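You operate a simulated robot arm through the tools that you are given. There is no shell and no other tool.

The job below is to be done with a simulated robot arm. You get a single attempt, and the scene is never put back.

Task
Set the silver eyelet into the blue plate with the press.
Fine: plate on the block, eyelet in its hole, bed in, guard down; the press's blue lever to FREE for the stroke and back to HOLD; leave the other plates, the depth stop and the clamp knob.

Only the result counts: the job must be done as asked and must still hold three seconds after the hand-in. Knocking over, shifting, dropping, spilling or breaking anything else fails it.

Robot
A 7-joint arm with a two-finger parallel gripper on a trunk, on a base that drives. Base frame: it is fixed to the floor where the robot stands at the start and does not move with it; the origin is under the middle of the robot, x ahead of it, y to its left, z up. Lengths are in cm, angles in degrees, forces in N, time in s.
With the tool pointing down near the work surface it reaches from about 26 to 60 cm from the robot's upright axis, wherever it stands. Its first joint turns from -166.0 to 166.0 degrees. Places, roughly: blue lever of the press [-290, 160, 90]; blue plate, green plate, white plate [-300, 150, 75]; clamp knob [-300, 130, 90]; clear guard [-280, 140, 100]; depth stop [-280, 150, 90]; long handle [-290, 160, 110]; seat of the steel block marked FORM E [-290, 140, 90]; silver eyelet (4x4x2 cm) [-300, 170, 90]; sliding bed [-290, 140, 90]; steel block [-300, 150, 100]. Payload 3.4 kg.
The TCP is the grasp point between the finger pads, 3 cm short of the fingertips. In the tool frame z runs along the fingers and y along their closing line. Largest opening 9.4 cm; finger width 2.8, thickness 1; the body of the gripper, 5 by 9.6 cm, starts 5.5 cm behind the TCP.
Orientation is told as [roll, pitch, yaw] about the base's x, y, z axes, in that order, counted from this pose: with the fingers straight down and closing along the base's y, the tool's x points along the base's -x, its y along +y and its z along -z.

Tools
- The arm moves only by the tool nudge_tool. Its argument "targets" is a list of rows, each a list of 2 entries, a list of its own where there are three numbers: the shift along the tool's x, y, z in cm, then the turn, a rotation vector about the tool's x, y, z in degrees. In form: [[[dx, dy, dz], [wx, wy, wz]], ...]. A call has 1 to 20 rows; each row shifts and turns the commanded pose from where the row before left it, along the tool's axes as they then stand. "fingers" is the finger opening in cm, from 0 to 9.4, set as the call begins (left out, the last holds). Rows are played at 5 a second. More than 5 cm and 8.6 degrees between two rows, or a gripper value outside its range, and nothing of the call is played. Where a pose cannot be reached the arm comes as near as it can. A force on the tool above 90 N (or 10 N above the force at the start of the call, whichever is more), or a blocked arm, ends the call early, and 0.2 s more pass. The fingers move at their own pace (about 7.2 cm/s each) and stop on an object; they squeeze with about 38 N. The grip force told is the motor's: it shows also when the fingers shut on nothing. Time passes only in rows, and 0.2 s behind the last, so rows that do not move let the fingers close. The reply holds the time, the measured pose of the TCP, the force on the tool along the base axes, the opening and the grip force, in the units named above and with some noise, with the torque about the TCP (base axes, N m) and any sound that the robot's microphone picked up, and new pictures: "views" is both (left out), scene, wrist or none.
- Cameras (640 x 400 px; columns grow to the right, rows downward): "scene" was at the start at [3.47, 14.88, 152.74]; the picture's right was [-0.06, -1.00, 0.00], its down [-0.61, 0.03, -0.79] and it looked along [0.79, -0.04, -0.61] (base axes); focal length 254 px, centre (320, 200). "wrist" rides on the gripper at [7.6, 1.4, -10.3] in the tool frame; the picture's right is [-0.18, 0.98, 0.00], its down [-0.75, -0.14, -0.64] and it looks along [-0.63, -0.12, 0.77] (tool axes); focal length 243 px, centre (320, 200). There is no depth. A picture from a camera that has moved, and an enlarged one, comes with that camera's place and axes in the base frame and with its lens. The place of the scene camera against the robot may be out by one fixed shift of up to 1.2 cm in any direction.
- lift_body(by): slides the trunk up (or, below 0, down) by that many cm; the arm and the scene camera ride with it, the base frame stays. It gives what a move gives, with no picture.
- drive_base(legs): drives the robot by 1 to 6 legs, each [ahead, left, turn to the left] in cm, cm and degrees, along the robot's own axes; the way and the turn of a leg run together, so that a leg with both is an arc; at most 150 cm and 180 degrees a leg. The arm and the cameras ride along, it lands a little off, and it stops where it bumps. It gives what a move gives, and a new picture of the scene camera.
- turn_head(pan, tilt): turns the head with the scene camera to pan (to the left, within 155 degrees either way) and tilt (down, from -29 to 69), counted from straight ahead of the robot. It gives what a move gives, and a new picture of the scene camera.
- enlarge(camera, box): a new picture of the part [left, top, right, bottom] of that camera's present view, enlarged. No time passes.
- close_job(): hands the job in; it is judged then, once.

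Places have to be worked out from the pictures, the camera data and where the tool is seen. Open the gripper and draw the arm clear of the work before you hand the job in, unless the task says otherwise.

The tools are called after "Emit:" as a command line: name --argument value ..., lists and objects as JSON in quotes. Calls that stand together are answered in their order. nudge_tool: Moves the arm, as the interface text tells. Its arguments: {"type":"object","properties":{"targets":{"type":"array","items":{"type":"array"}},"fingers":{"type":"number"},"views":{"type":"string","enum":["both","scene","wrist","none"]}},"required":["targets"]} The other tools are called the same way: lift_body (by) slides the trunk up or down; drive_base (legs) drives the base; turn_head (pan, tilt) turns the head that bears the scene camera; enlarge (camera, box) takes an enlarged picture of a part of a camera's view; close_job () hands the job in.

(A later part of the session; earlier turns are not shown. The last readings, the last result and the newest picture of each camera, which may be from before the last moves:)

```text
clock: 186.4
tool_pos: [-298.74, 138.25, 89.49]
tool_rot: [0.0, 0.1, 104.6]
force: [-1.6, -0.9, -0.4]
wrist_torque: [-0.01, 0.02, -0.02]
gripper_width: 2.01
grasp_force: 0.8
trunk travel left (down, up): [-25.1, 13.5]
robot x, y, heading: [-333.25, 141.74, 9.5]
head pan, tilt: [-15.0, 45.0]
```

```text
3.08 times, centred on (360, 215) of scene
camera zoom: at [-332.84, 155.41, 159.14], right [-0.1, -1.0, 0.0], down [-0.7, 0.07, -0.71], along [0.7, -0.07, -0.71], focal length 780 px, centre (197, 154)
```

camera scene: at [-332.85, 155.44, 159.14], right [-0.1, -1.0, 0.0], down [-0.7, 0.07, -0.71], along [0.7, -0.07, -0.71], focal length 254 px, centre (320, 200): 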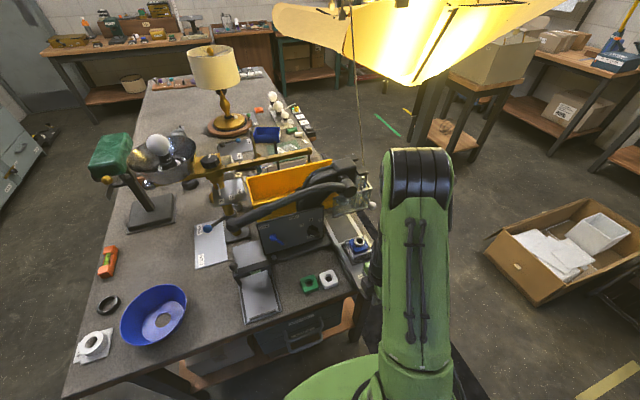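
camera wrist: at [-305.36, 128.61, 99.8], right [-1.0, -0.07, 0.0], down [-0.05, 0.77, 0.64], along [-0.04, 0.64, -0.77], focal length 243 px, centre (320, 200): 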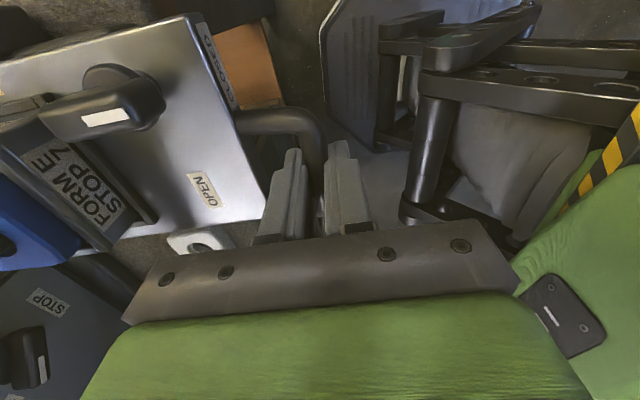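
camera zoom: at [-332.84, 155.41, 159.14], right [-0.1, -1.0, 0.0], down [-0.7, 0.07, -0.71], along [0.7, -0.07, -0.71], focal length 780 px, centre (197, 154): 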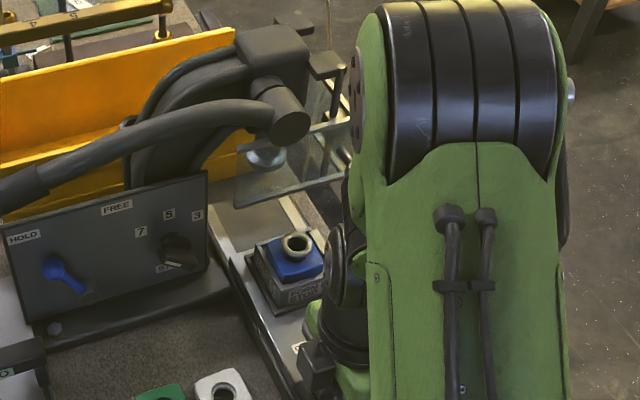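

Force stays low and the block nears the ram. I push on another 4–5 cm while watching the force.

Emit:
nudge_tool --targets '[[[0, -0.3, 0], [0, 0, 0]], [[0, -0.5, 0], [0, 0, 0]], [[0, -0.5, 0], [0, 0, 0]], [[0, -0.5, 0], [0, 0, 0]], [[0, -0.5, 0], [0, 0, 0]], [[0, -0.5, 0], [0, 0, 0]], [[0, -0.4, 0], [0, 0, 0]], [[0, -0.3, 0], [0, 0, 0]], [[0, 0, 0], [0, 0, 0]]]' --views "none"

Emit:
enlarge --camera "scene" --box '[290, 150, 430, 280]'

```text
clock: 188.4
tool_pos: [-295.24, 139.12, 89.52]
tool_rot: [-0.1, 0.1, 104.6]
force: [-0.7, 0.1, -0.6]
wrist_torque: [0.04, 0.03, -0.04]
gripper_width: 1.96
grasp_force: 1.0
trunk travel left (down, up): [-25.1, 13.5]
robot x, y, heading: [-333.29, 142.07, 9.5]
head pan, tilt: [-15.0, 45.0]
```

```text
3.08 times, centred on (360, 215) of scene
camera zoom: at [-332.84, 155.42, 159.14], right [-0.1, -1.0, 0.0], down [-0.7, 0.07, -0.71], along [0.7, -0.07, -0.71], focal length 780 px, centre (197, 154)
```

zoom: 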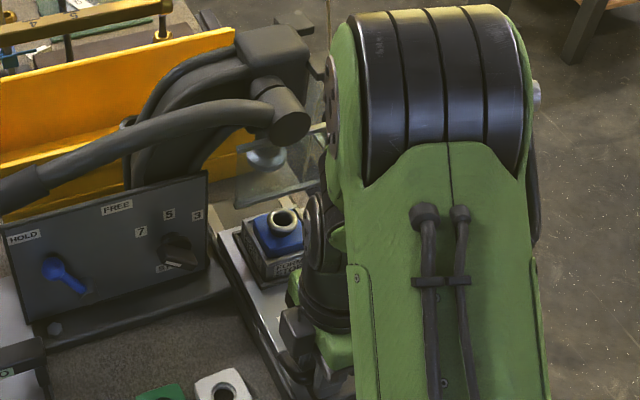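

About 3–4 cm remain to the ram's axis (about (-277,142)). I continue in smaller steps until the bed meets its stop.

Emit:
nudge_tool --targets '[[[0, -0.3, 0], [0, 0, 0]], [[0, -0.4, 0], [0, 0, 0]], [[0, -0.4, 0], [0, 0, 0]], [[0, -0.4, 0], [0, 0, 0]], [[0, -0.4, 0], [0, 0, 0]], [[0, -0.3, 0], [0, 0, 0]], [[0, -0.3, 0], [0, 0, 0]], [[0, 0, 0], [0, 0, 0]], [[0, 0, 0], [0, 0, 0]]]' --views "none"

Emit:
enlarge --camera "scene" --box '[290, 150, 430, 280]'

```text
clock: 190.4
tool_pos: [-292.96, 139.68, 89.65]
tool_rot: [-0.1, 0.1, 104.7]
force: [-2.8, -1.4, -0.3]
wrist_torque: [0.01, 0.01, -0.03]
gripper_width: 1.99
grasp_force: 0.5
trunk travel left (down, up): [-25.1, 13.5]
robot x, y, heading: [-333.04, 141.8, 9.4]
head pan, tilt: [-15.0, 45.0]
```

```text
3.08 times, centred on (360, 215) of scene
camera zoom: at [-332.84, 155.41, 159.14], right [-0.1, -1.0, 0.0], down [-0.7, 0.07, -0.71], along [0.7, -0.07, -0.71], focal length 780 px, centre (197, 154)
```

zoom: 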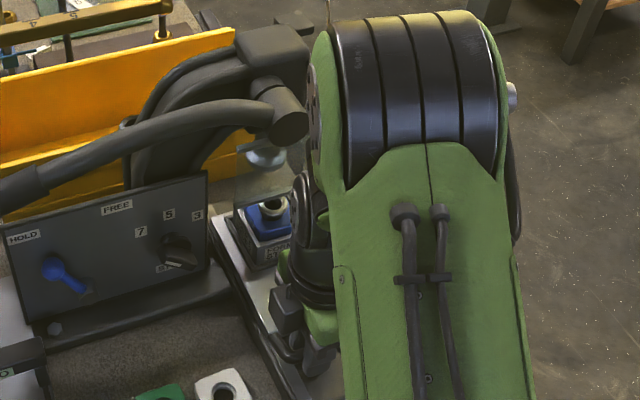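

Still free. I continue in steps of 0.3 cm until the force rises.

Emit:
nudge_tool --targets '[[[0, -0.3, 0], [0, 0, 0]], [[0, -0.3, 0], [0, 0, 0]], [[0, -0.3, 0], [0, 0, 0]], [[0, -0.3, 0], [0, 0, 0]], [[0, -0.2, 0], [0, 0, 0]], [[0, -0.2, 0], [0, 0, 0]], [[0, 0, 0], [0, 0, 0]], [[0, 0, 0], [0, 0, 0]]]' --views "none"

Emit:
enlarge --camera "scene" --box '[300, 160, 400, 260]'

```text
clock: 192.2
tool_pos: [-291.27, 140.24, 89.55]
tool_rot: [0.0, 0.1, 104.6]
force: [-1.7, 0.1, -0.1]
wrist_torque: [0.02, 0.02, -0.02]
gripper_width: 1.98
grasp_force: 1.2
trunk travel left (down, up): [-25.1, 13.5]
robot x, y, heading: [-333.39, 142.42, 9.5]
head pan, tilt: [-15.0, 45.0]
```

```text
4.00 times, centred on (350, 210) of scene
camera zoom: at [-332.84, 155.43, 159.14], right [-0.1, -1.0, 0.0], down [-0.7, 0.07, -0.71], along [0.7, -0.07, -0.71], focal length 1014 px, centre (200, 160)
```

zoom: 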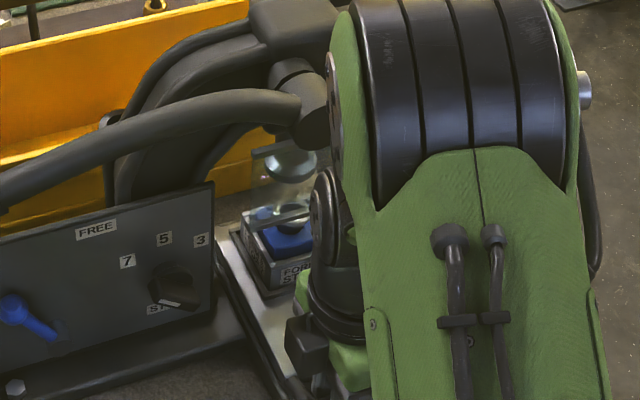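

Still sliding freely with no stop felt. I push on in 0.2 cm steps.

Emit:
nudge_tool --targets '[[[0, -0.2, 0], [0, 0, 0]], [[0, -0.2, 0], [0, 0, 0]], [[0, -0.2, 0], [0, 0, 0]], [[0, -0.2, 0], [0, 0, 0]], [[0, -0.2, 0], [0, 0, 0]], [[0, -0.2, 0], [0, 0, 0]], [[0, 0, 0], [0, 0, 0]], [[0, 0, 0], [0, 0, 0]]]' --views "wrist"

Emit:
enlarge --camera "scene" --box '[300, 160, 400, 260]'

```text
clock: 194.0
tool_pos: [-290.05, 140.49, 89.35]
tool_rot: [0.0, 0.0, 104.5]
force: [0.5, -0.1, -0.3]
wrist_torque: [0.01, 0.02, -0.01]
gripper_width: 1.88
grasp_force: 0.0
trunk travel left (down, up): [-25.1, 13.5]
robot x, y, heading: [-333.4, 142.14, 9.2]
head pan, tilt: [-15.0, 45.0]
camera wrist: at [-289.59, 132.68, 99.7], right [-1.0, -0.07, 0.0], down [-0.05, 0.77, 0.64], along [-0.05, 0.64, -0.77], focal length 243 px, centre (320, 200)
```

wrist: 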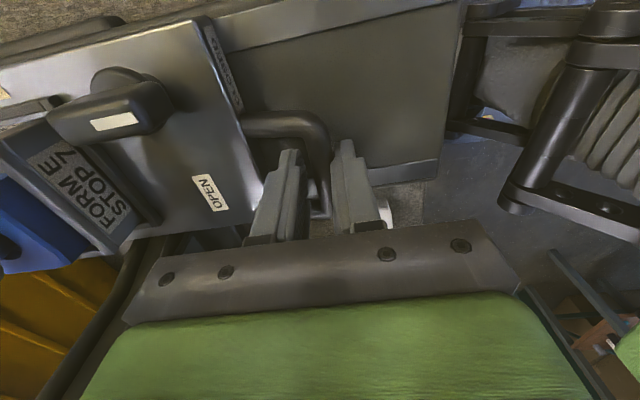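

```text
4.00 times, centred on (350, 210) of scene
camera zoom: at [-332.81, 155.43, 159.14], right [-0.1, -1.0, 0.0], down [-0.7, 0.07, -0.71], along [0.7, -0.07, -0.71], focal length 1014 px, centre (200, 160)
```

zoom: 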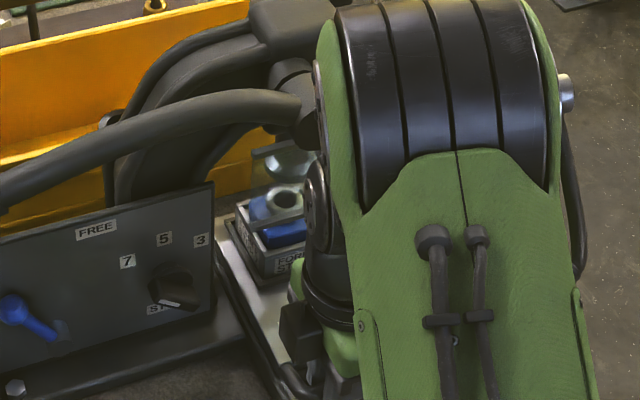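

No stop yet. I push further in 0.2 cm steps and watch for a rise in force.

Emit:
nudge_tool --targets '[[[0, -0.2, 0], [0, 0, 0]], [[0, -0.2, 0], [0, 0, 0]], [[0, -0.2, 0], [0, 0, 0]], [[0, -0.2, 0], [0, 0, 0]], [[0, -0.2, 0], [0, 0, 0]], [[0, 0, 0], [0, 0, 0]], [[0, 0, 0], [0, 0, 0]]]' --views "none"

Emit:
enlarge --camera "scene" --box '[340, 180, 385, 225]'

```text
clock: 195.6
tool_pos: [-289.53, 140.61, 89.48]
tool_rot: [0.1, 0.0, 104.5]
force: [-19.2, -10.3, -7.7]
wrist_torque: [0.0, 0.11, -0.22]
gripper_width: 3.1
grasp_force: 10.7
trunk travel left (down, up): [-25.1, 13.5]
robot x, y, heading: [-333.33, 141.88, 9.5]
head pan, tilt: [-15.0, 45.0]
```

```text
8.89 times, centred on (362, 202) of scene
camera zoom: at [-333.09, 155.23, 159.15], right [-0.1, -1.0, 0.0], down [-0.7, 0.07, -0.71], along [0.71, -0.07, -0.71], focal length 2253 px, centre (-58, 178)
```

zoom: 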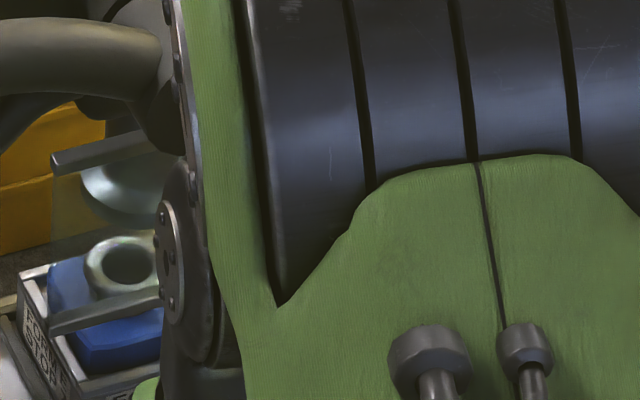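

The force jumped to about 22 N and the fingers were spread by the bar: the bed has met its stop. I back off slightly, open, and lift the hand out of the handle.

Emit:
nudge_tool --targets '[[[0, 0.5, 0], [0, 0, 0]], [[0, 0.3, 0], [0, 0, 0]], [[0, 0, 0], [0, 0, 0]]]' --views "none"

Emit:
nudge_tool --fingers 3.4 --targets '[[[0, -0.2, 0], [0, 0, 0]], [[0, 0, 0], [0, 0, 0]], [[0, 0, -2], [0, 0, 0]], [[0, 0, -3], [0, 0, 0]], [[0, 0, -3], [0, 0, 0]], [[0, 3, -3], [0, 0, 0]], [[0, 4, 0], [0, 0, 0]], [[0, 0, 0], [0, 0, 0]]]' --views "both"

Emit:
enlarge --camera "scene" --box '[300, 150, 400, 250]'

```text
clock: 196.4
tool_pos: [-289.97, 140.69, 89.59]
tool_rot: [-0.2, 0.0, 104.7]
force: [-6.9, -3.5, 2.7]
wrist_torque: [-0.07, 0.05, -0.1]
gripper_width: 2.31
grasp_force: 3.4
trunk travel left (down, up): [-25.1, 13.5]
robot x, y, heading: [-333.01, 141.93, 9.5]
head pan, tilt: [-15.0, 45.0]
```

```text
clock: 198.2
tool_pos: [-296.63, 138.86, 100.68]
tool_rot: [0.0, 0.0, 104.6]
force: [0.0, 0.1, -0.8]
wrist_torque: [0.03, 0.03, 0.02]
gripper_width: 3.41
grasp_force: 0.0
trunk travel left (down, up): [-25.1, 13.5]
robot x, y, heading: [-333.31, 141.78, 9.3]
head pan, tilt: [-15.0, 45.0]
camera scene: at [-332.74, 155.45, 159.14], right [-0.1, -1.0, 0.0], down [-0.7, 0.07, -0.71], along [0.7, -0.07, -0.71], focal length 254 px, centre (320, 200)
camera wrist: at [-296.02, 131.14, 110.82], right [-1.0, -0.07, 0.0], down [-0.05, 0.77, 0.64], along [-0.05, 0.64, -0.77], focal length 243 px, centre (320, 200)
```

scene: 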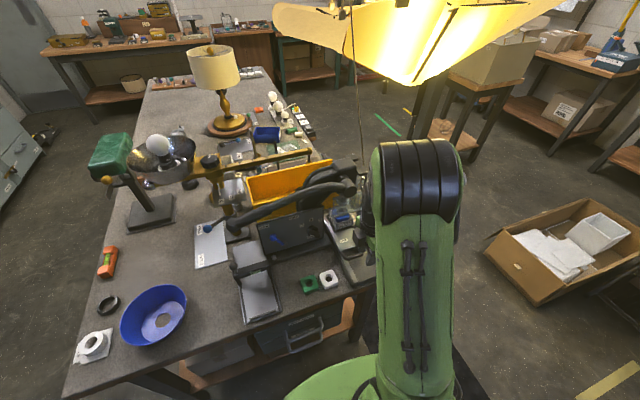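
wrist: 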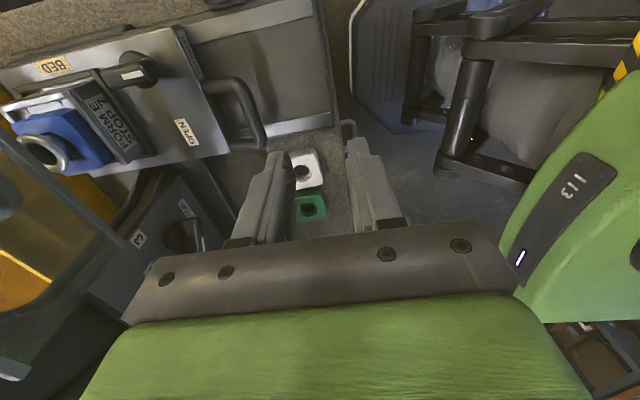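

```text
4.00 times, centred on (350, 200) of scene
camera zoom: at [-332.74, 155.45, 159.14], right [-0.1, -1.0, 0.0], down [-0.7, 0.07, -0.71], along [0.7, -0.07, -0.71], focal length 1014 px, centre (200, 200)
```

zoom: 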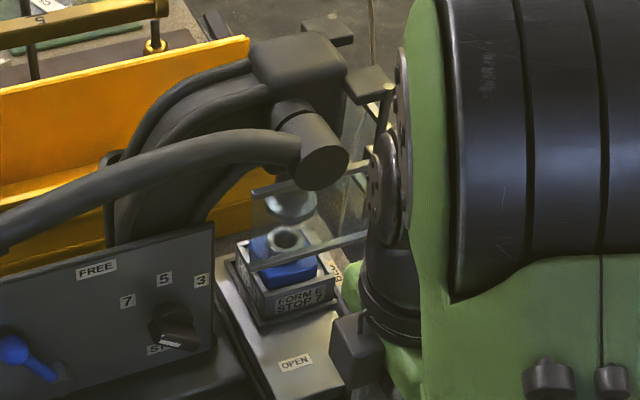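

The bed is in; the plate and eyelet sit under the ram behind the guard. The guard's white ball knob triangulates to about (-284,133.9,104.8). I rise and turn the hand back 90° so the fingers can grip the ball across its rod.

Emit:
nudge_tool --targets '[[[0, 2, -3], [0, 0, 0]], [[0, 0, -3], [0, 0, 0]], [[0, 0, -2], [0, 0, 8.2]], [[0, 0, 0], [0, 0, 8.2]], [[0, 0, 0], [0, 0, 8.2]], [[0, 0, 0], [0, 0, 8.2]], [[0, 0, 0], [0, 0, 8.2]], [[0, 0, 0], [0, 0, 8.2]], [[0, 0, 0], [0, 0, 8.2]], [[0, 0, 0], [0, 0, 8.2]], [[0, 0, 0], [0, 0, 8.2]], [[0, 0, 0], [0, 0, 8.2]], [[0, 0, 0], [0, 0, 8.0]], [[0, 0, 0], [0, 0, 0]], [[0, 0, 0], [0, 0, 0]]]' --views "both"

Emit:
enlarge --camera "scene" --box '[290, 130, 420, 270]'

```text
clock: 201.4
tool_pos: [-298.44, 138.49, 108.63]
tool_rot: [0.0, -0.1, 14.6]
force: [-1.0, -1.1, -0.2]
wrist_torque: [-0.02, 0.0, -0.01]
gripper_width: 3.38
grasp_force: 0.1
trunk travel left (down, up): [-25.1, 13.5]
robot x, y, heading: [-333.14, 141.83, 9.7]
head pan, tilt: [-15.0, 45.0]
camera scene: at [-332.82, 155.43, 159.14], right [-0.1, -1.0, 0.0], down [-0.7, 0.07, -0.71], along [0.7, -0.07, -0.71], focal length 254 px, centre (320, 200)
camera wrist: at [-306.22, 137.8, 118.84], right [-0.07, 1.0, 0.0], down [0.77, 0.05, 0.64], along [0.64, 0.04, -0.77], focal length 243 px, centre (320, 200)
```

scene: 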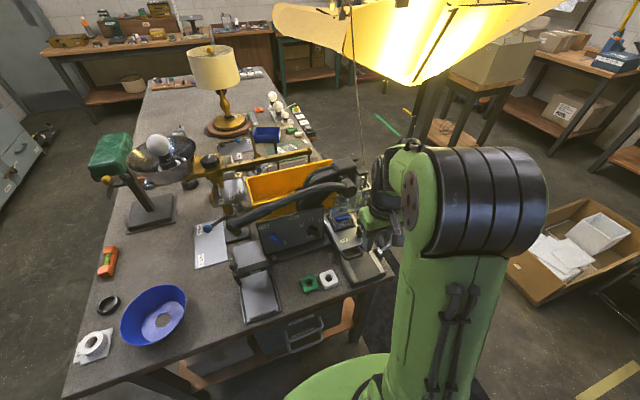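
wrist: 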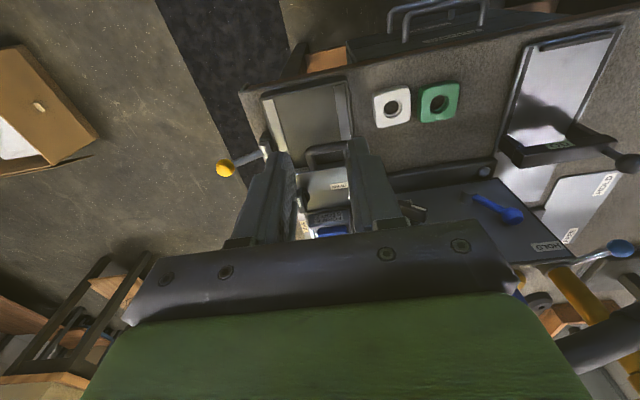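

```text
2.86 times, centred on (355, 200) of scene
camera zoom: at [-332.82, 155.43, 159.14], right [-0.1, -1.0, 0.0], down [-0.7, 0.07, -0.71], along [0.7, -0.07, -0.71], focal length 724 px, centre (220, 200)
```

zoom: 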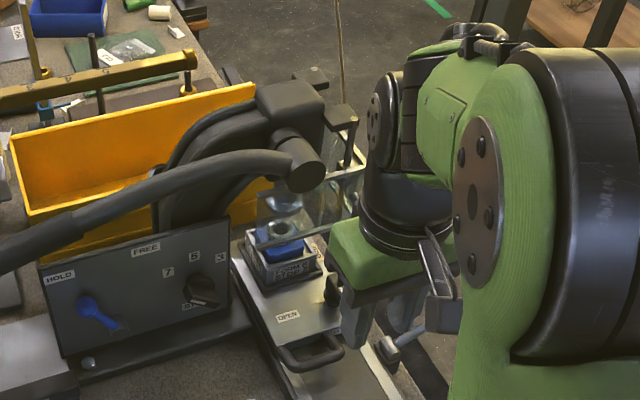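

The bed is fully in, and I have a clear view of the panel. I move the hand over the guard's ball knob, staying high.

Emit:
nudge_tool --targets '[[[0, -2, -2.7], [0, 0, 0]], [[-1, -3, -2.7], [0, 0, 0]], [[-3, -3, 0], [0, 0, 0]], [[-4, 0, 0], [0, 0, 0]], [[-3, 0, 0], [0, 0, 0]], [[0, 0, 0], [0, 0, 0]], [[0, 0, 0], [0, 0, 0]]]' --views "both"

Emit:
enlarge --camera "wrist" --box '[200, 40, 440, 240]'

```text
clock: 203.0
tool_pos: [-285.75, 133.64, 113.81]
tool_rot: [0.0, 0.1, 14.6]
force: [0.2, -0.4, -0.3]
wrist_torque: [0.02, -0.02, 0.0]
gripper_width: 3.4
grasp_force: 0.0
trunk travel left (down, up): [-25.1, 13.5]
robot x, y, heading: [-333.53, 142.04, 9.6]
head pan, tilt: [-15.0, 45.0]
camera scene: at [-332.76, 155.42, 159.14], right [-0.1, -1.0, 0.0], down [-0.7, 0.07, -0.71], along [0.7, -0.07, -0.71], focal length 254 px, centre (320, 200)
camera wrist: at [-293.42, 133.02, 124.1], right [-0.07, 1.0, 0.0], down [0.77, 0.05, 0.64], along [0.64, 0.04, -0.77], focal length 243 px, centre (320, 200)
```

scene: 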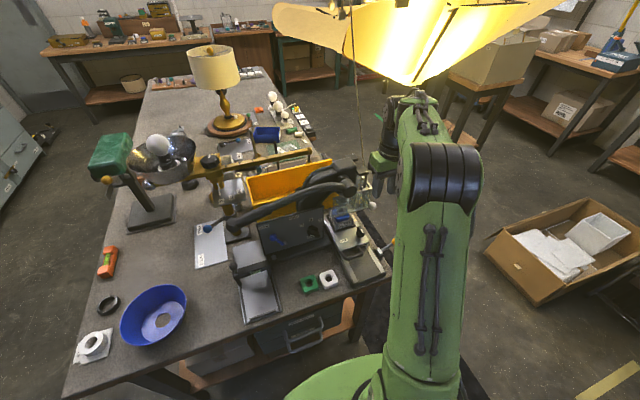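
wrist: 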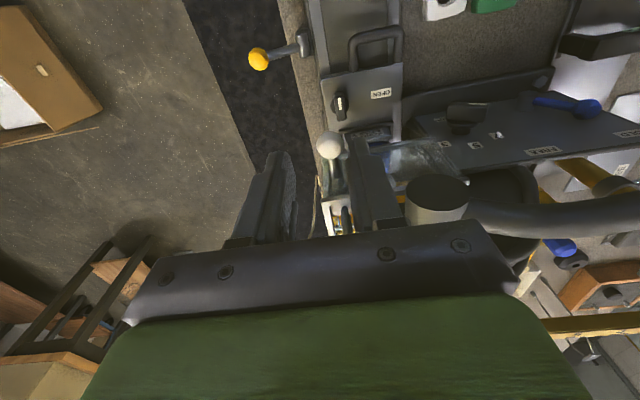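

```text
2.00 times, centred on (320, 140) of wrist
camera zoom: at [-293.42, 133.02, 124.1], right [-0.07, 1.0, 0.0], down [0.77, 0.05, 0.64], along [0.64, 0.04, -0.77], focal length 485 px, centre (320, 320)
```

zoom: 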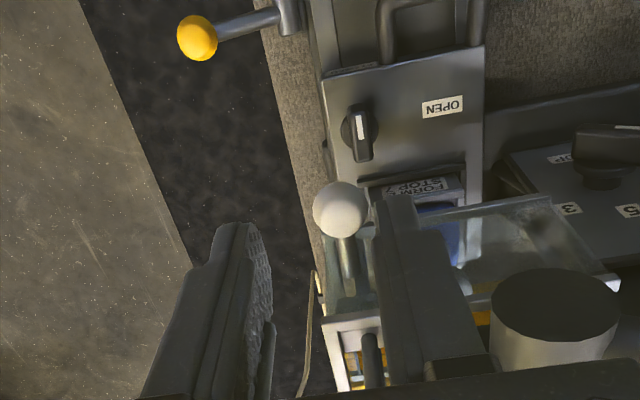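

The ball is seen just ahead (about 1–2 cm east, 0.5 cm north, 7–9 cm below the hand). I move over it, open the fingers to 4.5 cm and come down a little to refine.

Emit:
nudge_tool --fingers 4.6 --targets '[[[-1.6, 0.5, 0], [0, 0, 0]], [[0, 0, 1.5], [0, 0, 0]], [[0, 0, 1], [0, 0, 0]], [[0, 0, 0], [0, 0, 0]], [[0, 0, 0], [0, 0, 0]], [[0, 0, 0], [0, 0, 0]]]' --views "none"

Emit:
enlarge --camera "wrist" --box '[240, 80, 400, 220]'

```text
clock: 204.4
tool_pos: [-284.37, 134.37, 111.37]
tool_rot: [0.0, -0.1, 14.6]
force: [0.0, 0.1, 0.9]
wrist_torque: [-0.04, 0.01, 0.0]
gripper_width: 4.61
grasp_force: 0.1
trunk travel left (down, up): [-25.1, 13.5]
robot x, y, heading: [-333.54, 142.06, 9.5]
head pan, tilt: [-15.0, 45.0]
```

```text
2.86 times, centred on (320, 150) of wrist
camera zoom: at [-292.16, 133.75, 121.61], right [-0.07, 1.0, 0.0], down [0.77, 0.05, 0.64], along [0.64, 0.04, -0.77], focal length 693 px, centre (320, 343)
```

zoom: 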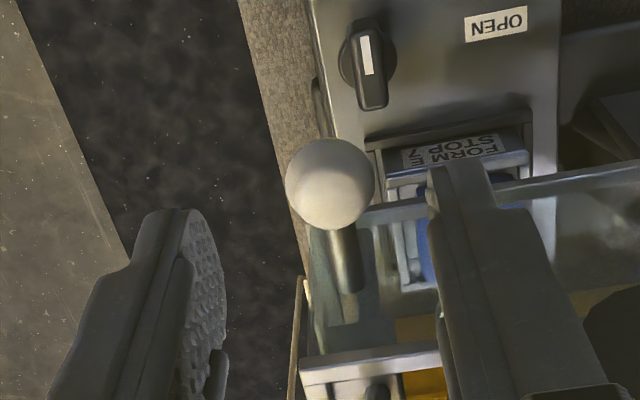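

The ball (about 1.1 cm radius) is at z about 106, close beside the guard's west rail. Before choosing how to press it I enlarge the guard in the scene view to understand how it moves.

Emit:
enlarge --camera "scene" --box '[325, 150, 395, 220]'

Emit:
enlarge --camera "wrist" --box '[290, 120, 410, 230]'

```text
5.71 times, centred on (360, 185) of scene
camera zoom: at [-332.82, 155.43, 159.14], right [-0.1, -1.0, 0.0], down [-0.7, 0.07, -0.71], along [0.7, -0.07, -0.71], focal length 1448 px, centre (91, 286)
```

zoom: 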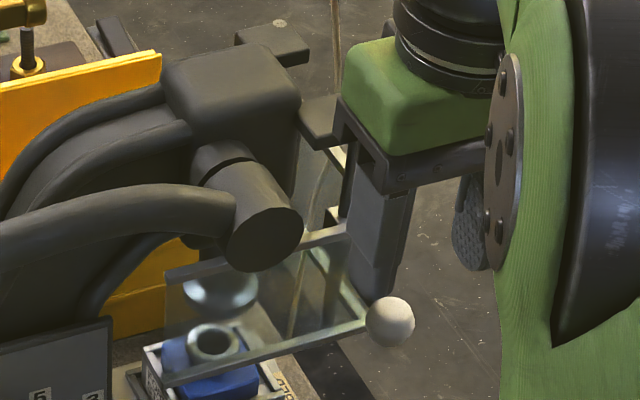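

```text
3.64 times, centred on (350, 175) of wrist
camera zoom: at [-292.16, 133.75, 121.61], right [-0.07, 1.0, 0.0], down [0.77, 0.05, 0.64], along [0.64, 0.04, -0.77], focal length 882 px, centre (211, 291)
```

zoom: 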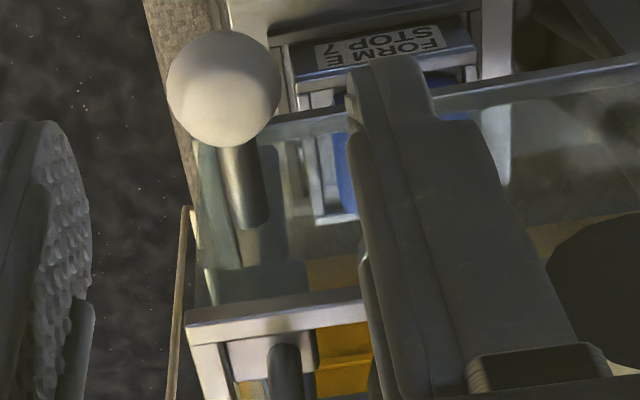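

The guard is a clear box that slides down on rods from the head; the ball on its west side is the handle. I lower the hand so the fingertips straddle the ball and close on it.

Emit:
nudge_tool --fingers 3.6 --targets '[[[0, 0.2, 0], [0, 0, 0]], [[0, 0, 0], [0, 0, 0]], [[0, 0, 1], [0, 0, 0]], [[0, 0, 1], [0, 0, 0]], [[0, 0, 0.9], [0, 0, 0]], [[0, 0, 0], [0, 0, 0]], [[0, 0, 0], [0, 0, 0]]]' --views "none"

Emit:
enlarge --camera "wrist" --box '[240, 80, 400, 220]'

```text
clock: 206.0
tool_pos: [-284.41, 134.53, 108.41]
tool_rot: [-0.1, 0.0, 14.7]
force: [0.1, -0.2, 0.2]
wrist_torque: [0.02, 0.03, 0.01]
gripper_width: 3.59
grasp_force: 0.1
trunk travel left (down, up): [-25.1, 13.5]
robot x, y, heading: [-333.54, 141.95, 9.4]
head pan, tilt: [-15.0, 45.0]
```

```text
2.86 times, centred on (320, 150) of wrist
camera zoom: at [-292.16, 133.95, 118.65], right [-0.07, 1.0, 0.0], down [0.77, 0.05, 0.64], along [0.64, 0.04, -0.77], focal length 693 px, centre (320, 343)
```

zoom: 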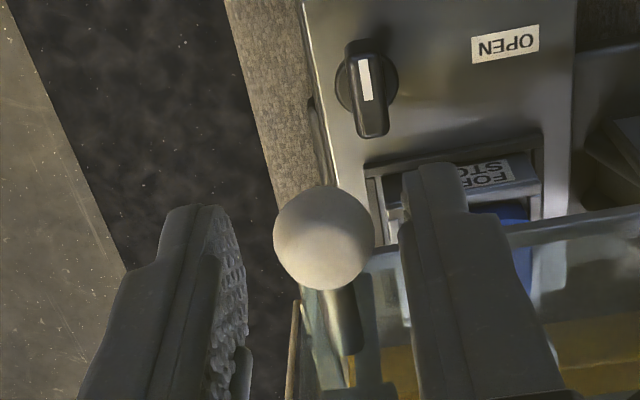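

The ball is centred between the fingertips (column 324, z about 105.7). I go down 0.3 cm more and close on it.

Emit:
nudge_tool --targets '[[[0, 0.05, 0.3], [0, 0, 0]], [[0, 0, 0], [0, 0, 0]]]' --views "none"

Emit:
nudge_tool --fingers 1.4 --targets '[[[0, 0, 0], [0, 0, 0]], [[0, 0, 0], [0, 0, 0]], [[0, 0, 0], [0, 0, 0]], [[0, 0, 0], [0, 0, 0]]]' --views "none"

Emit:
enlarge --camera "wrist" --box '[240, 80, 400, 220]'

```text
clock: 206.6
tool_pos: [-284.57, 134.48, 108.13]
tool_rot: [0.0, -0.1, 14.6]
force: [-0.3, 0.2, 0.0]
wrist_torque: [-0.02, 0.02, 0.0]
gripper_width: 3.61
grasp_force: 0.0
trunk travel left (down, up): [-25.1, 13.5]
robot x, y, heading: [-333.25, 142.04, 9.5]
head pan, tilt: [-15.0, 45.0]
```

```text
clock: 207.6
tool_pos: [-284.5, 134.42, 108.01]
tool_rot: [-0.1, 0.0, 14.7]
force: [0.0, 0.8, -0.3]
wrist_torque: [-0.01, 0.04, 0.01]
gripper_width: 1.41
grasp_force: 0.1
trunk travel left (down, up): [-25.1, 13.5]
robot x, y, heading: [-333.1, 142.17, 9.4]
head pan, tilt: [-15.0, 45.0]
```

```text
2.86 times, centred on (320, 150) of wrist
camera zoom: at [-292.2, 133.98, 118.35], right [-0.07, 1.0, 0.0], down [0.77, 0.05, 0.64], along [0.64, 0.04, -0.77], focal length 693 px, centre (320, 343)
```

zoom: 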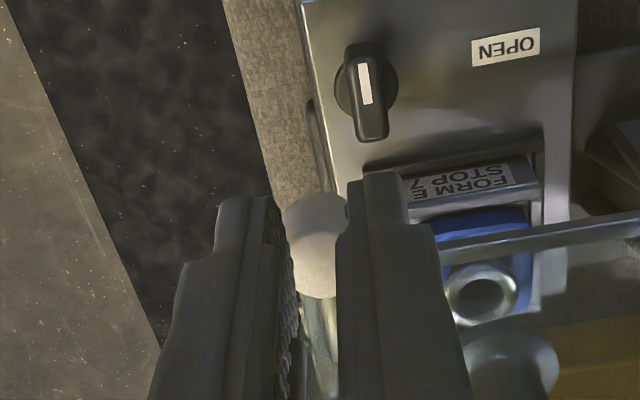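

The fingers closed in front of the ball: by triangulation it is really at (-283.0,134.5,103.6), radius about 1.3. I open, move 1.1 cm east and 0.3 cm south, then down 1.9 cm.

Emit:
nudge_tool --fingers 4.4 --targets '[[[0, 0, 0], [0, 0, 0]], [[0, 0, 0], [0, 0, 0]], [[-0.6, -0.15, 0], [0, 0, 0]], [[-0.52, -0.15, 0], [0, 0, 0]], [[0, 0, 0.7], [0, 0, 0]], [[0, 0, 0.7], [0, 0, 0]], [[0, 0, 0.5], [0, 0, 0]], [[0, 0, 0], [0, 0, 0]], [[0, 0, 0], [0, 0, 0]]]' --views "none"

Emit:
enlarge --camera "wrist" --box '[240, 80, 400, 220]'

Emit:
enlarge --camera "scene" --box '[325, 150, 395, 220]'

```text
clock: 209.6
tool_pos: [-283.29, 134.52, 106.21]
tool_rot: [0.1, -0.1, 14.6]
force: [-0.2, -0.2, -0.1]
wrist_torque: [0.0, 0.05, -0.02]
gripper_width: 4.4
grasp_force: 0.1
trunk travel left (down, up): [-25.1, 13.5]
robot x, y, heading: [-333.46, 141.95, 9.6]
head pan, tilt: [-15.0, 45.0]
```

```text
2.86 times, centred on (320, 150) of wrist
camera zoom: at [-291.02, 133.96, 116.43], right [-0.07, 1.0, 0.0], down [0.77, 0.05, 0.64], along [0.64, 0.04, -0.77], focal length 693 px, centre (320, 343)
```

zoom: 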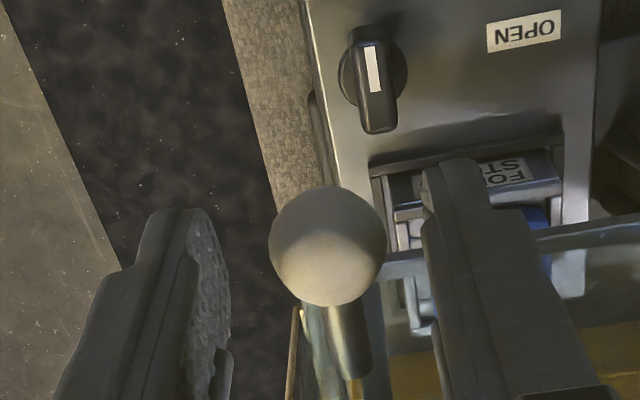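

```text
5.71 times, centred on (360, 185) of scene
camera zoom: at [-332.8, 155.43, 159.14], right [-0.1, -1.0, 0.0], down [-0.7, 0.07, -0.71], along [0.7, -0.07, -0.71], focal length 1448 px, centre (91, 286)
```

zoom: 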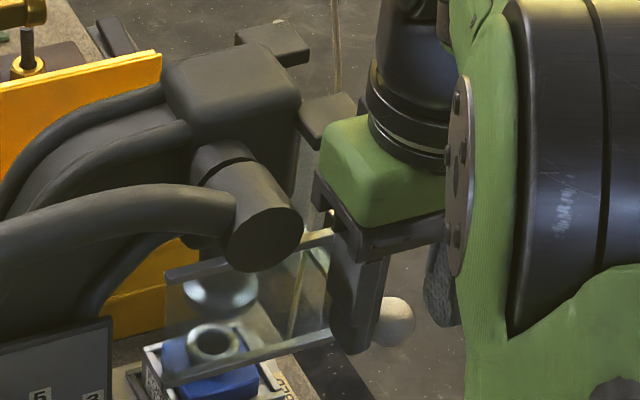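

The ball now sits between the tips as computed (z 103.6, 0.35 cm east of the pad centre). I close on it.

Emit:
nudge_tool --fingers 1.8 --targets '[[[0, 0.08, 0.15], [0, 0, 0]], [[0, 0, 0], [0, 0, 0]], [[0, 0, 0], [0, 0, 0]], [[0, 0, 0], [0, 0, 0]], [[0, 0, 0], [0, 0, 0]]]' --views "none"

Emit:
enlarge --camera "wrist" --box '[240, 80, 400, 220]'

```text
clock: 210.8
tool_pos: [-283.38, 134.65, 106.07]
tool_rot: [0.1, 0.1, 14.6]
force: [3.5, 0.1, -0.8]
wrist_torque: [0.11, -0.55, 0.0]
gripper_width: 2.59
grasp_force: 45.2
trunk travel left (down, up): [-25.1, 13.5]
robot x, y, heading: [-333.7, 141.82, 9.6]
head pan, tilt: [-15.0, 45.0]
```

```text
2.86 times, centred on (320, 150) of wrist
camera zoom: at [-291.07, 134.05, 116.28], right [-0.07, 1.0, 0.0], down [0.77, 0.05, 0.64], along [0.64, 0.04, -0.77], focal length 693 px, centre (320, 343)
```

zoom: 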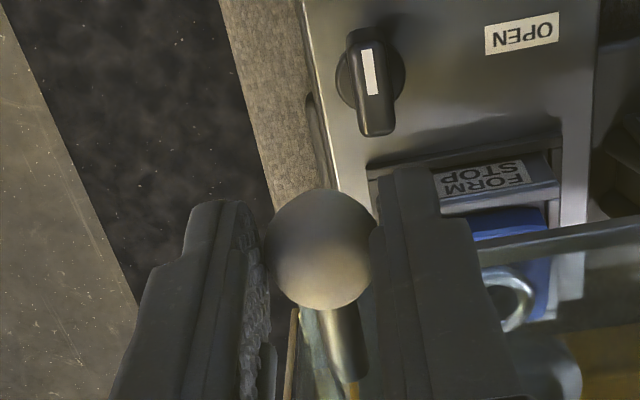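

The ball is gripped (2.6 cm). I draw it down 2 cm in small steps and watch forces to learn how the guard moves.

Emit:
nudge_tool --targets '[[[0, 0, 0.3], [0, 0, 0]], [[0, 0, 0.4], [0, 0, 0]], [[0, 0, 0.4], [0, 0, 0]], [[0, 0, 0.4], [0, 0, 0]], [[0, 0, 0.4], [0, 0, 0]], [[0, 0, 0], [0, 0, 0]]]' --views "none"

Emit:
enlarge --camera "scene" --box '[325, 150, 395, 220]'

Emit:
enlarge --camera "wrist" --box '[240, 80, 400, 220]'

```text
clock: 212.2
tool_pos: [-283.27, 134.58, 104.17]
tool_rot: [0.0, 0.0, 14.6]
force: [0.7, -0.9, -2.0]
wrist_torque: [-0.02, -0.3, 0.02]
gripper_width: 2.6
grasp_force: 44.8
trunk travel left (down, up): [-25.1, 13.5]
robot x, y, heading: [-333.23, 141.94, 9.6]
head pan, tilt: [-15.0, 45.0]
```

```text
5.71 times, centred on (360, 185) of scene
camera zoom: at [-332.78, 155.39, 159.14], right [-0.1, -1.0, 0.0], down [-0.7, 0.07, -0.71], along [0.7, -0.07, -0.71], focal length 1448 px, centre (91, 286)
```

zoom: 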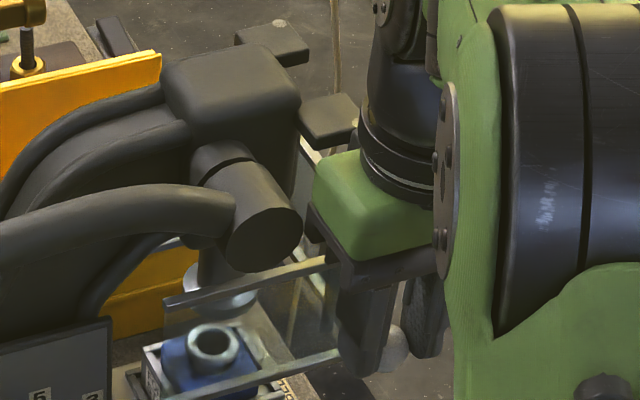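

```text
2.86 times, centred on (320, 150) of wrist
camera zoom: at [-291.07, 134.05, 114.4], right [-0.07, 1.0, 0.0], down [0.77, 0.05, 0.64], along [0.64, 0.04, -0.77], focal length 693 px, centre (320, 343)
```

zoom: 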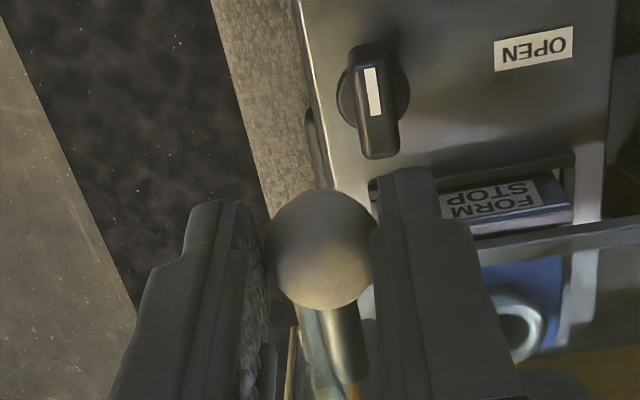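

The guard slides straight down with almost no force, and the hand stays about 4–6 cm clear of the head's bracket. I continue down 4 cm.

Emit:
nudge_tool --targets '[[[0, 0, 0.4], [0, 0, 0]], [[0, 0, 0.5], [0, 0, 0]], [[0, 0, 0.5], [0, 0, 0]], [[0, 0, 0.5], [0, 0, 0]], [[0, 0, 0.5], [0, 0, 0]], [[0, 0, 0.5], [0, 0, 0]], [[0, 0, 0.5], [0, 0, 0]], [[0, 0, 0.5], [0, 0, 0]], [[0, 0, 0], [0, 0, 0]]]' --views "none"

Emit:
enlarge --camera "scene" --box '[315, 150, 405, 240]'

```text
clock: 214.2
tool_pos: [-283.27, 134.67, 100.35]
tool_rot: [0.0, 0.1, 14.6]
force: [3.4, -1.1, -0.9]
wrist_torque: [0.06, -0.59, 0.01]
gripper_width: 2.58
grasp_force: 45.6
trunk travel left (down, up): [-25.1, 13.5]
robot x, y, heading: [-333.4, 142.0, 9.6]
head pan, tilt: [-15.0, 45.0]
```

```text
4.44 times, centred on (360, 195) of scene
camera zoom: at [-332.75, 155.41, 159.14], right [-0.1, -1.0, 0.0], down [-0.7, 0.07, -0.71], along [0.7, -0.07, -0.71], focal length 1127 px, centre (142, 222)
```

zoom: 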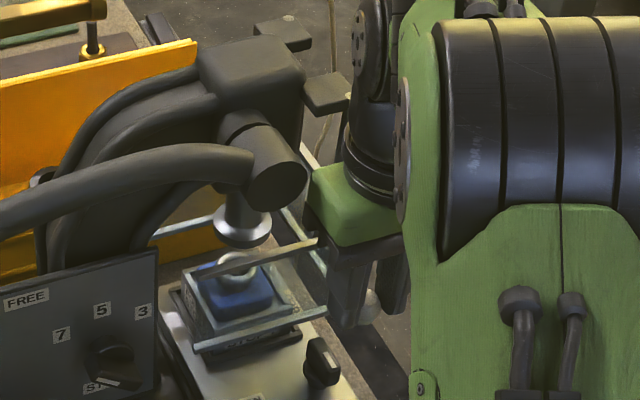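

The guard is more than halfway; the bed's clamp knob now lies beneath the hand, so I check the clearance in the wrist view before going lower.

Emit:
enlarge --camera "wrist" --box '[230, 60, 410, 220]'

Emit:
enlarge --camera "scene" --box '[345, 195, 405, 250]'

```text
2.50 times, centred on (320, 140) of wrist
camera zoom: at [-291.08, 134.06, 110.63], right [-0.07, 1.0, 0.0], down [0.77, 0.05, 0.64], along [0.64, 0.04, -0.77], focal length 606 px, centre (320, 350)
```

zoom: 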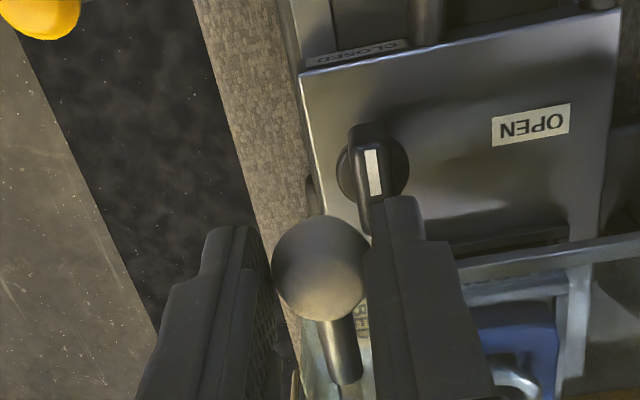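

```text
7.27 times, centred on (375, 222) of scene
camera zoom: at [-332.75, 155.41, 159.14], right [-0.1, -1.0, 0.0], down [-0.7, 0.07, -0.71], along [0.7, -0.07, -0.71], focal length 1844 px, centre (-80, 36)
```

zoom: 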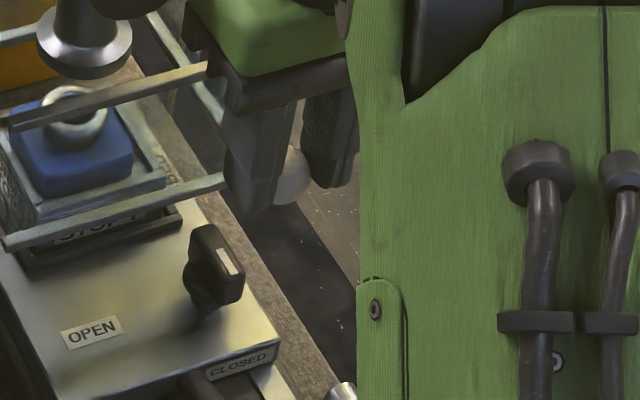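

The north finger is right above the clamp knob (top about z 93), so I can lower by grip only to about z 97.4. I go there, then will release and press the ball from above.

Emit:
nudge_tool --targets '[[[0, 0, 0.4], [0, 0, 0]], [[0, 0, 0.5], [0, 0, 0]], [[0, 0, 0.5], [0, 0, 0]], [[0, 0, 0.5], [0, 0, 0]], [[0, 0, 0.5], [0, 0, 0]], [[0, 0, 0.4], [0, 0, 0]], [[0, 0, 0], [0, 0, 0]], [[0, 0, 0], [0, 0, 0]]]' --views "none"

Emit:
enlarge --camera "scene" --box '[335, 175, 405, 245]'

Emit:
enlarge --camera "wrist" --box '[230, 60, 410, 220]'

```text
clock: 216.0
tool_pos: [-283.46, 134.59, 97.63]
tool_rot: [0.0, 0.1, 14.6]
force: [-3.8, 1.7, -1.4]
wrist_torque: [0.02, 0.12, 0.0]
gripper_width: 2.57
grasp_force: 44.8
trunk travel left (down, up): [-25.1, 13.5]
robot x, y, heading: [-333.29, 142.13, 9.6]
head pan, tilt: [-15.0, 45.0]
```

```text
5.71 times, centred on (370, 210) of scene
camera zoom: at [-332.88, 155.46, 159.13], right [-0.1, -1.0, 0.0], down [-0.7, 0.07, -0.71], along [0.7, -0.07, -0.71], focal length 1448 px, centre (34, 143)
```

zoom: 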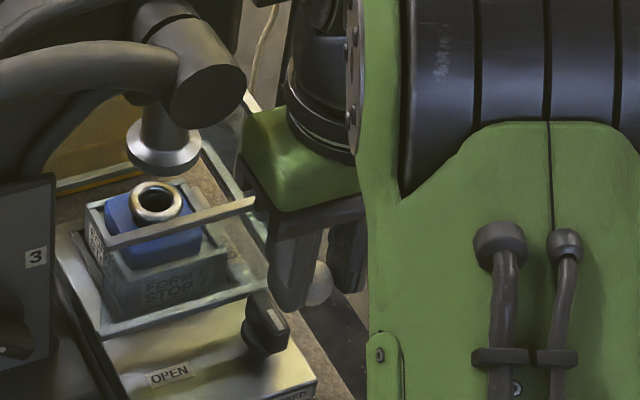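

```text
2.50 times, centred on (320, 140) of wrist
camera zoom: at [-291.06, 134.05, 107.87], right [-0.07, 1.0, 0.0], down [0.77, 0.05, 0.64], along [0.64, 0.04, -0.77], focal length 606 px, centre (320, 350)
```

zoom: 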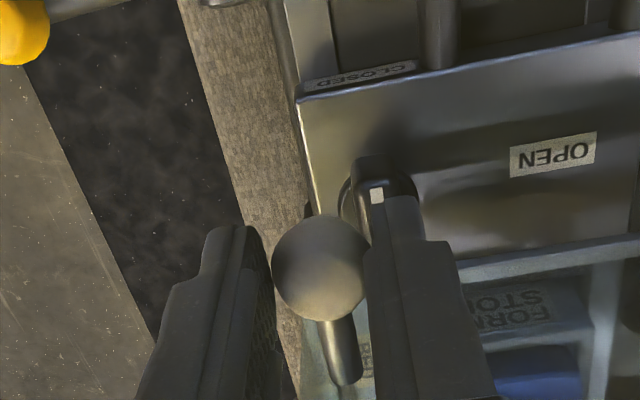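

The guard now surrounds the block. I release the ball, rise above it, and check whether the guard stays.

Emit:
nudge_tool --fingers 3.6 --targets '[[[0, 0, 0], [0, 0, 0]], [[0, 0, 0], [0, 0, 0]], [[0, 0, -1.5], [0, 0, 0]], [[0, 0, -1.5], [0, 0, 0]], [[0, 0, -1.0], [0, 0, 0]], [[0, 0, 0], [0, 0, 0]], [[0, 0, 0], [0, 0, 0]]]' --views "none"

Emit:
enlarge --camera "scene" --box '[335, 175, 405, 245]'

Emit:
enlarge --camera "wrist" --box '[230, 60, 410, 220]'

```text
clock: 217.6
tool_pos: [-283.21, 134.46, 101.7]
tool_rot: [0.0, 0.0, 14.6]
force: [0.2, 0.3, -0.7]
wrist_torque: [-0.04, -0.03, -0.01]
gripper_width: 3.62
grasp_force: 0.2
trunk travel left (down, up): [-25.1, 13.5]
robot x, y, heading: [-333.5, 141.97, 9.7]
head pan, tilt: [-15.0, 45.0]
```

```text
5.71 times, centred on (370, 210) of scene
camera zoom: at [-332.81, 155.43, 159.14], right [-0.1, -1.0, 0.0], down [-0.7, 0.07, -0.71], along [0.7, -0.07, -0.71], focal length 1448 px, centre (34, 143)
```

zoom: 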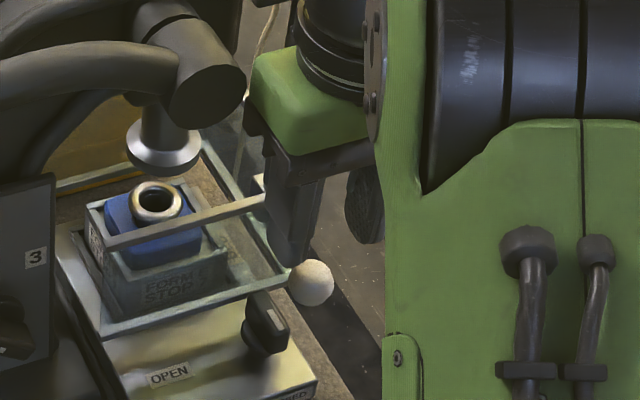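

```text
2.50 times, centred on (320, 140) of wrist
camera zoom: at [-290.99, 134.04, 111.81], right [-0.07, 1.0, 0.0], down [0.77, 0.05, 0.64], along [0.64, 0.04, -0.77], focal length 606 px, centre (320, 350)
```

zoom: 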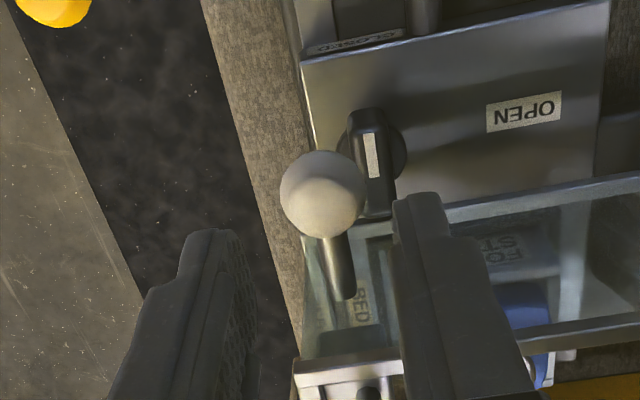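

The guard stays where I left it, with its bottom rail at about z 93.5–94. I test whether it goes lower by pressing on top of the ball with closed fingers, shifted south to clear the clamp knob.

Emit:
nudge_tool --fingers 0 --targets '[[[-0.3, -0.35, 0], [0, 0, 0]], [[0, 0, 0], [0, 0, 0]], [[0, 0, 0], [0, 0, 0]], [[0, 0, 0.8], [0, 0, 0]], [[0, 0, 0.8], [0, 0, 0]], [[0, 0, 0.4], [0, 0, 0]], [[0, 0, 0.3], [0, 0, 0]], [[0, 0, 0.3], [0, 0, 0]], [[0, 0, 0.3], [0, 0, 0]], [[0, 0, 0], [0, 0, 0]]]' --views "none"

Emit:
enlarge --camera "scene" --box '[335, 175, 405, 245]'

Emit:
enlarge --camera "wrist" --box '[230, 60, 410, 220]'

```text
clock: 219.8
tool_pos: [-283.0, 134.25, 98.51]
tool_rot: [-0.1, 0.0, 14.7]
force: [0.8, -0.3, -0.2]
wrist_torque: [0.02, -0.03, -0.02]
gripper_width: 0.0
grasp_force: 33.0
trunk travel left (down, up): [-25.1, 13.5]
robot x, y, heading: [-332.91, 142.07, 9.6]
head pan, tilt: [-15.0, 45.0]
```

```text
5.71 times, centred on (370, 210) of scene
camera zoom: at [-332.81, 155.43, 159.14], right [-0.1, -1.0, 0.0], down [-0.7, 0.07, -0.71], along [0.7, -0.07, -0.71], focal length 1448 px, centre (34, 143)
```

zoom: 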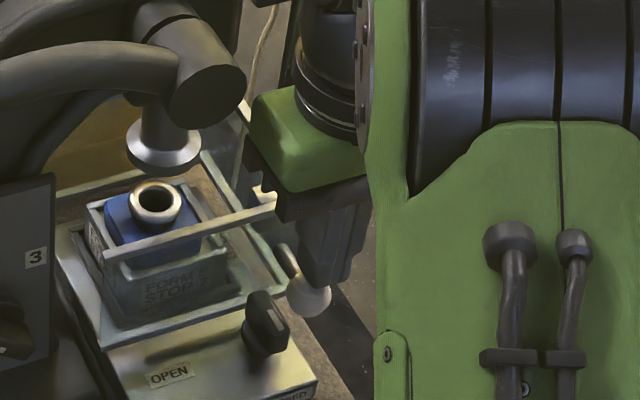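

```text
2.50 times, centred on (320, 140) of wrist
camera zoom: at [-290.66, 133.68, 108.84], right [-0.07, 1.0, 0.0], down [0.77, 0.05, 0.64], along [0.64, 0.04, -0.77], focal length 606 px, centre (320, 350)
```

zoom: 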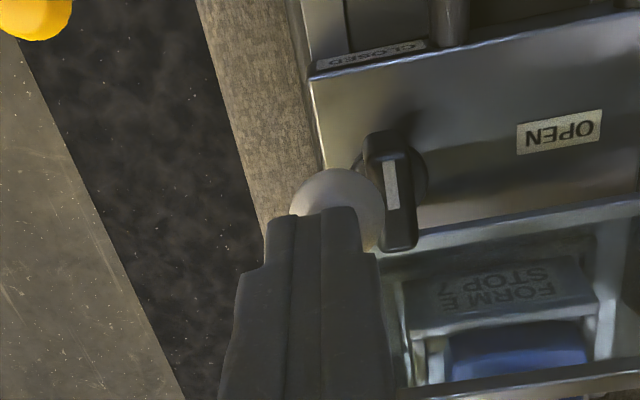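

The guard moved down further with no resistance. I keep pressing in small steps and watch the force.

Emit:
nudge_tool --targets '[[[0, 0, 0.3], [0, 0, 0]], [[0, 0, 0.3], [0, 0, 0]], [[0, 0, 0.3], [0, 0, 0]], [[0, 0, 0.3], [0, 0, 0]], [[0, 0, 0.3], [0, 0, 0]], [[0, 0, 0], [0, 0, 0]]]' --views "none"

Emit:
enlarge --camera "scene" --box '[335, 175, 405, 245]'

```text
clock: 221.2
tool_pos: [-283.04, 134.39, 98.15]
tool_rot: [-0.6, -1.2, 14.6]
force: [2.5, -3.7, 69.4]
wrist_torque: [0.06, -0.07, -0.46]
gripper_width: 0.0
grasp_force: 33.1
trunk travel left (down, up): [-25.1, 13.5]
robot x, y, heading: [-333.4, 142.21, 9.5]
head pan, tilt: [-15.0, 45.0]
```

```text
5.71 times, centred on (370, 210) of scene
camera zoom: at [-333.59, 155.46, 159.16], right [-0.1, -1.0, 0.0], down [-0.7, 0.07, -0.71], along [0.71, -0.07, -0.7], focal length 1448 px, centre (34, 143)
```

zoom: 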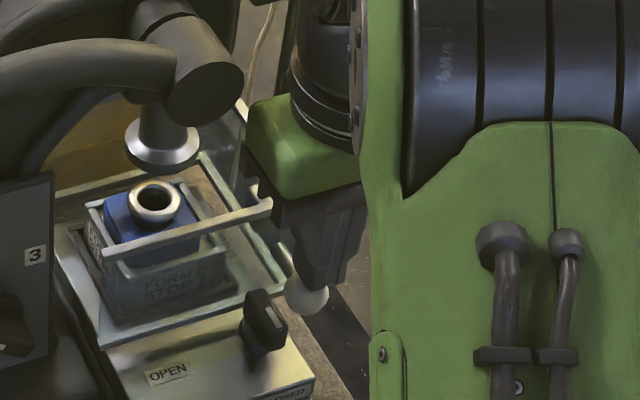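

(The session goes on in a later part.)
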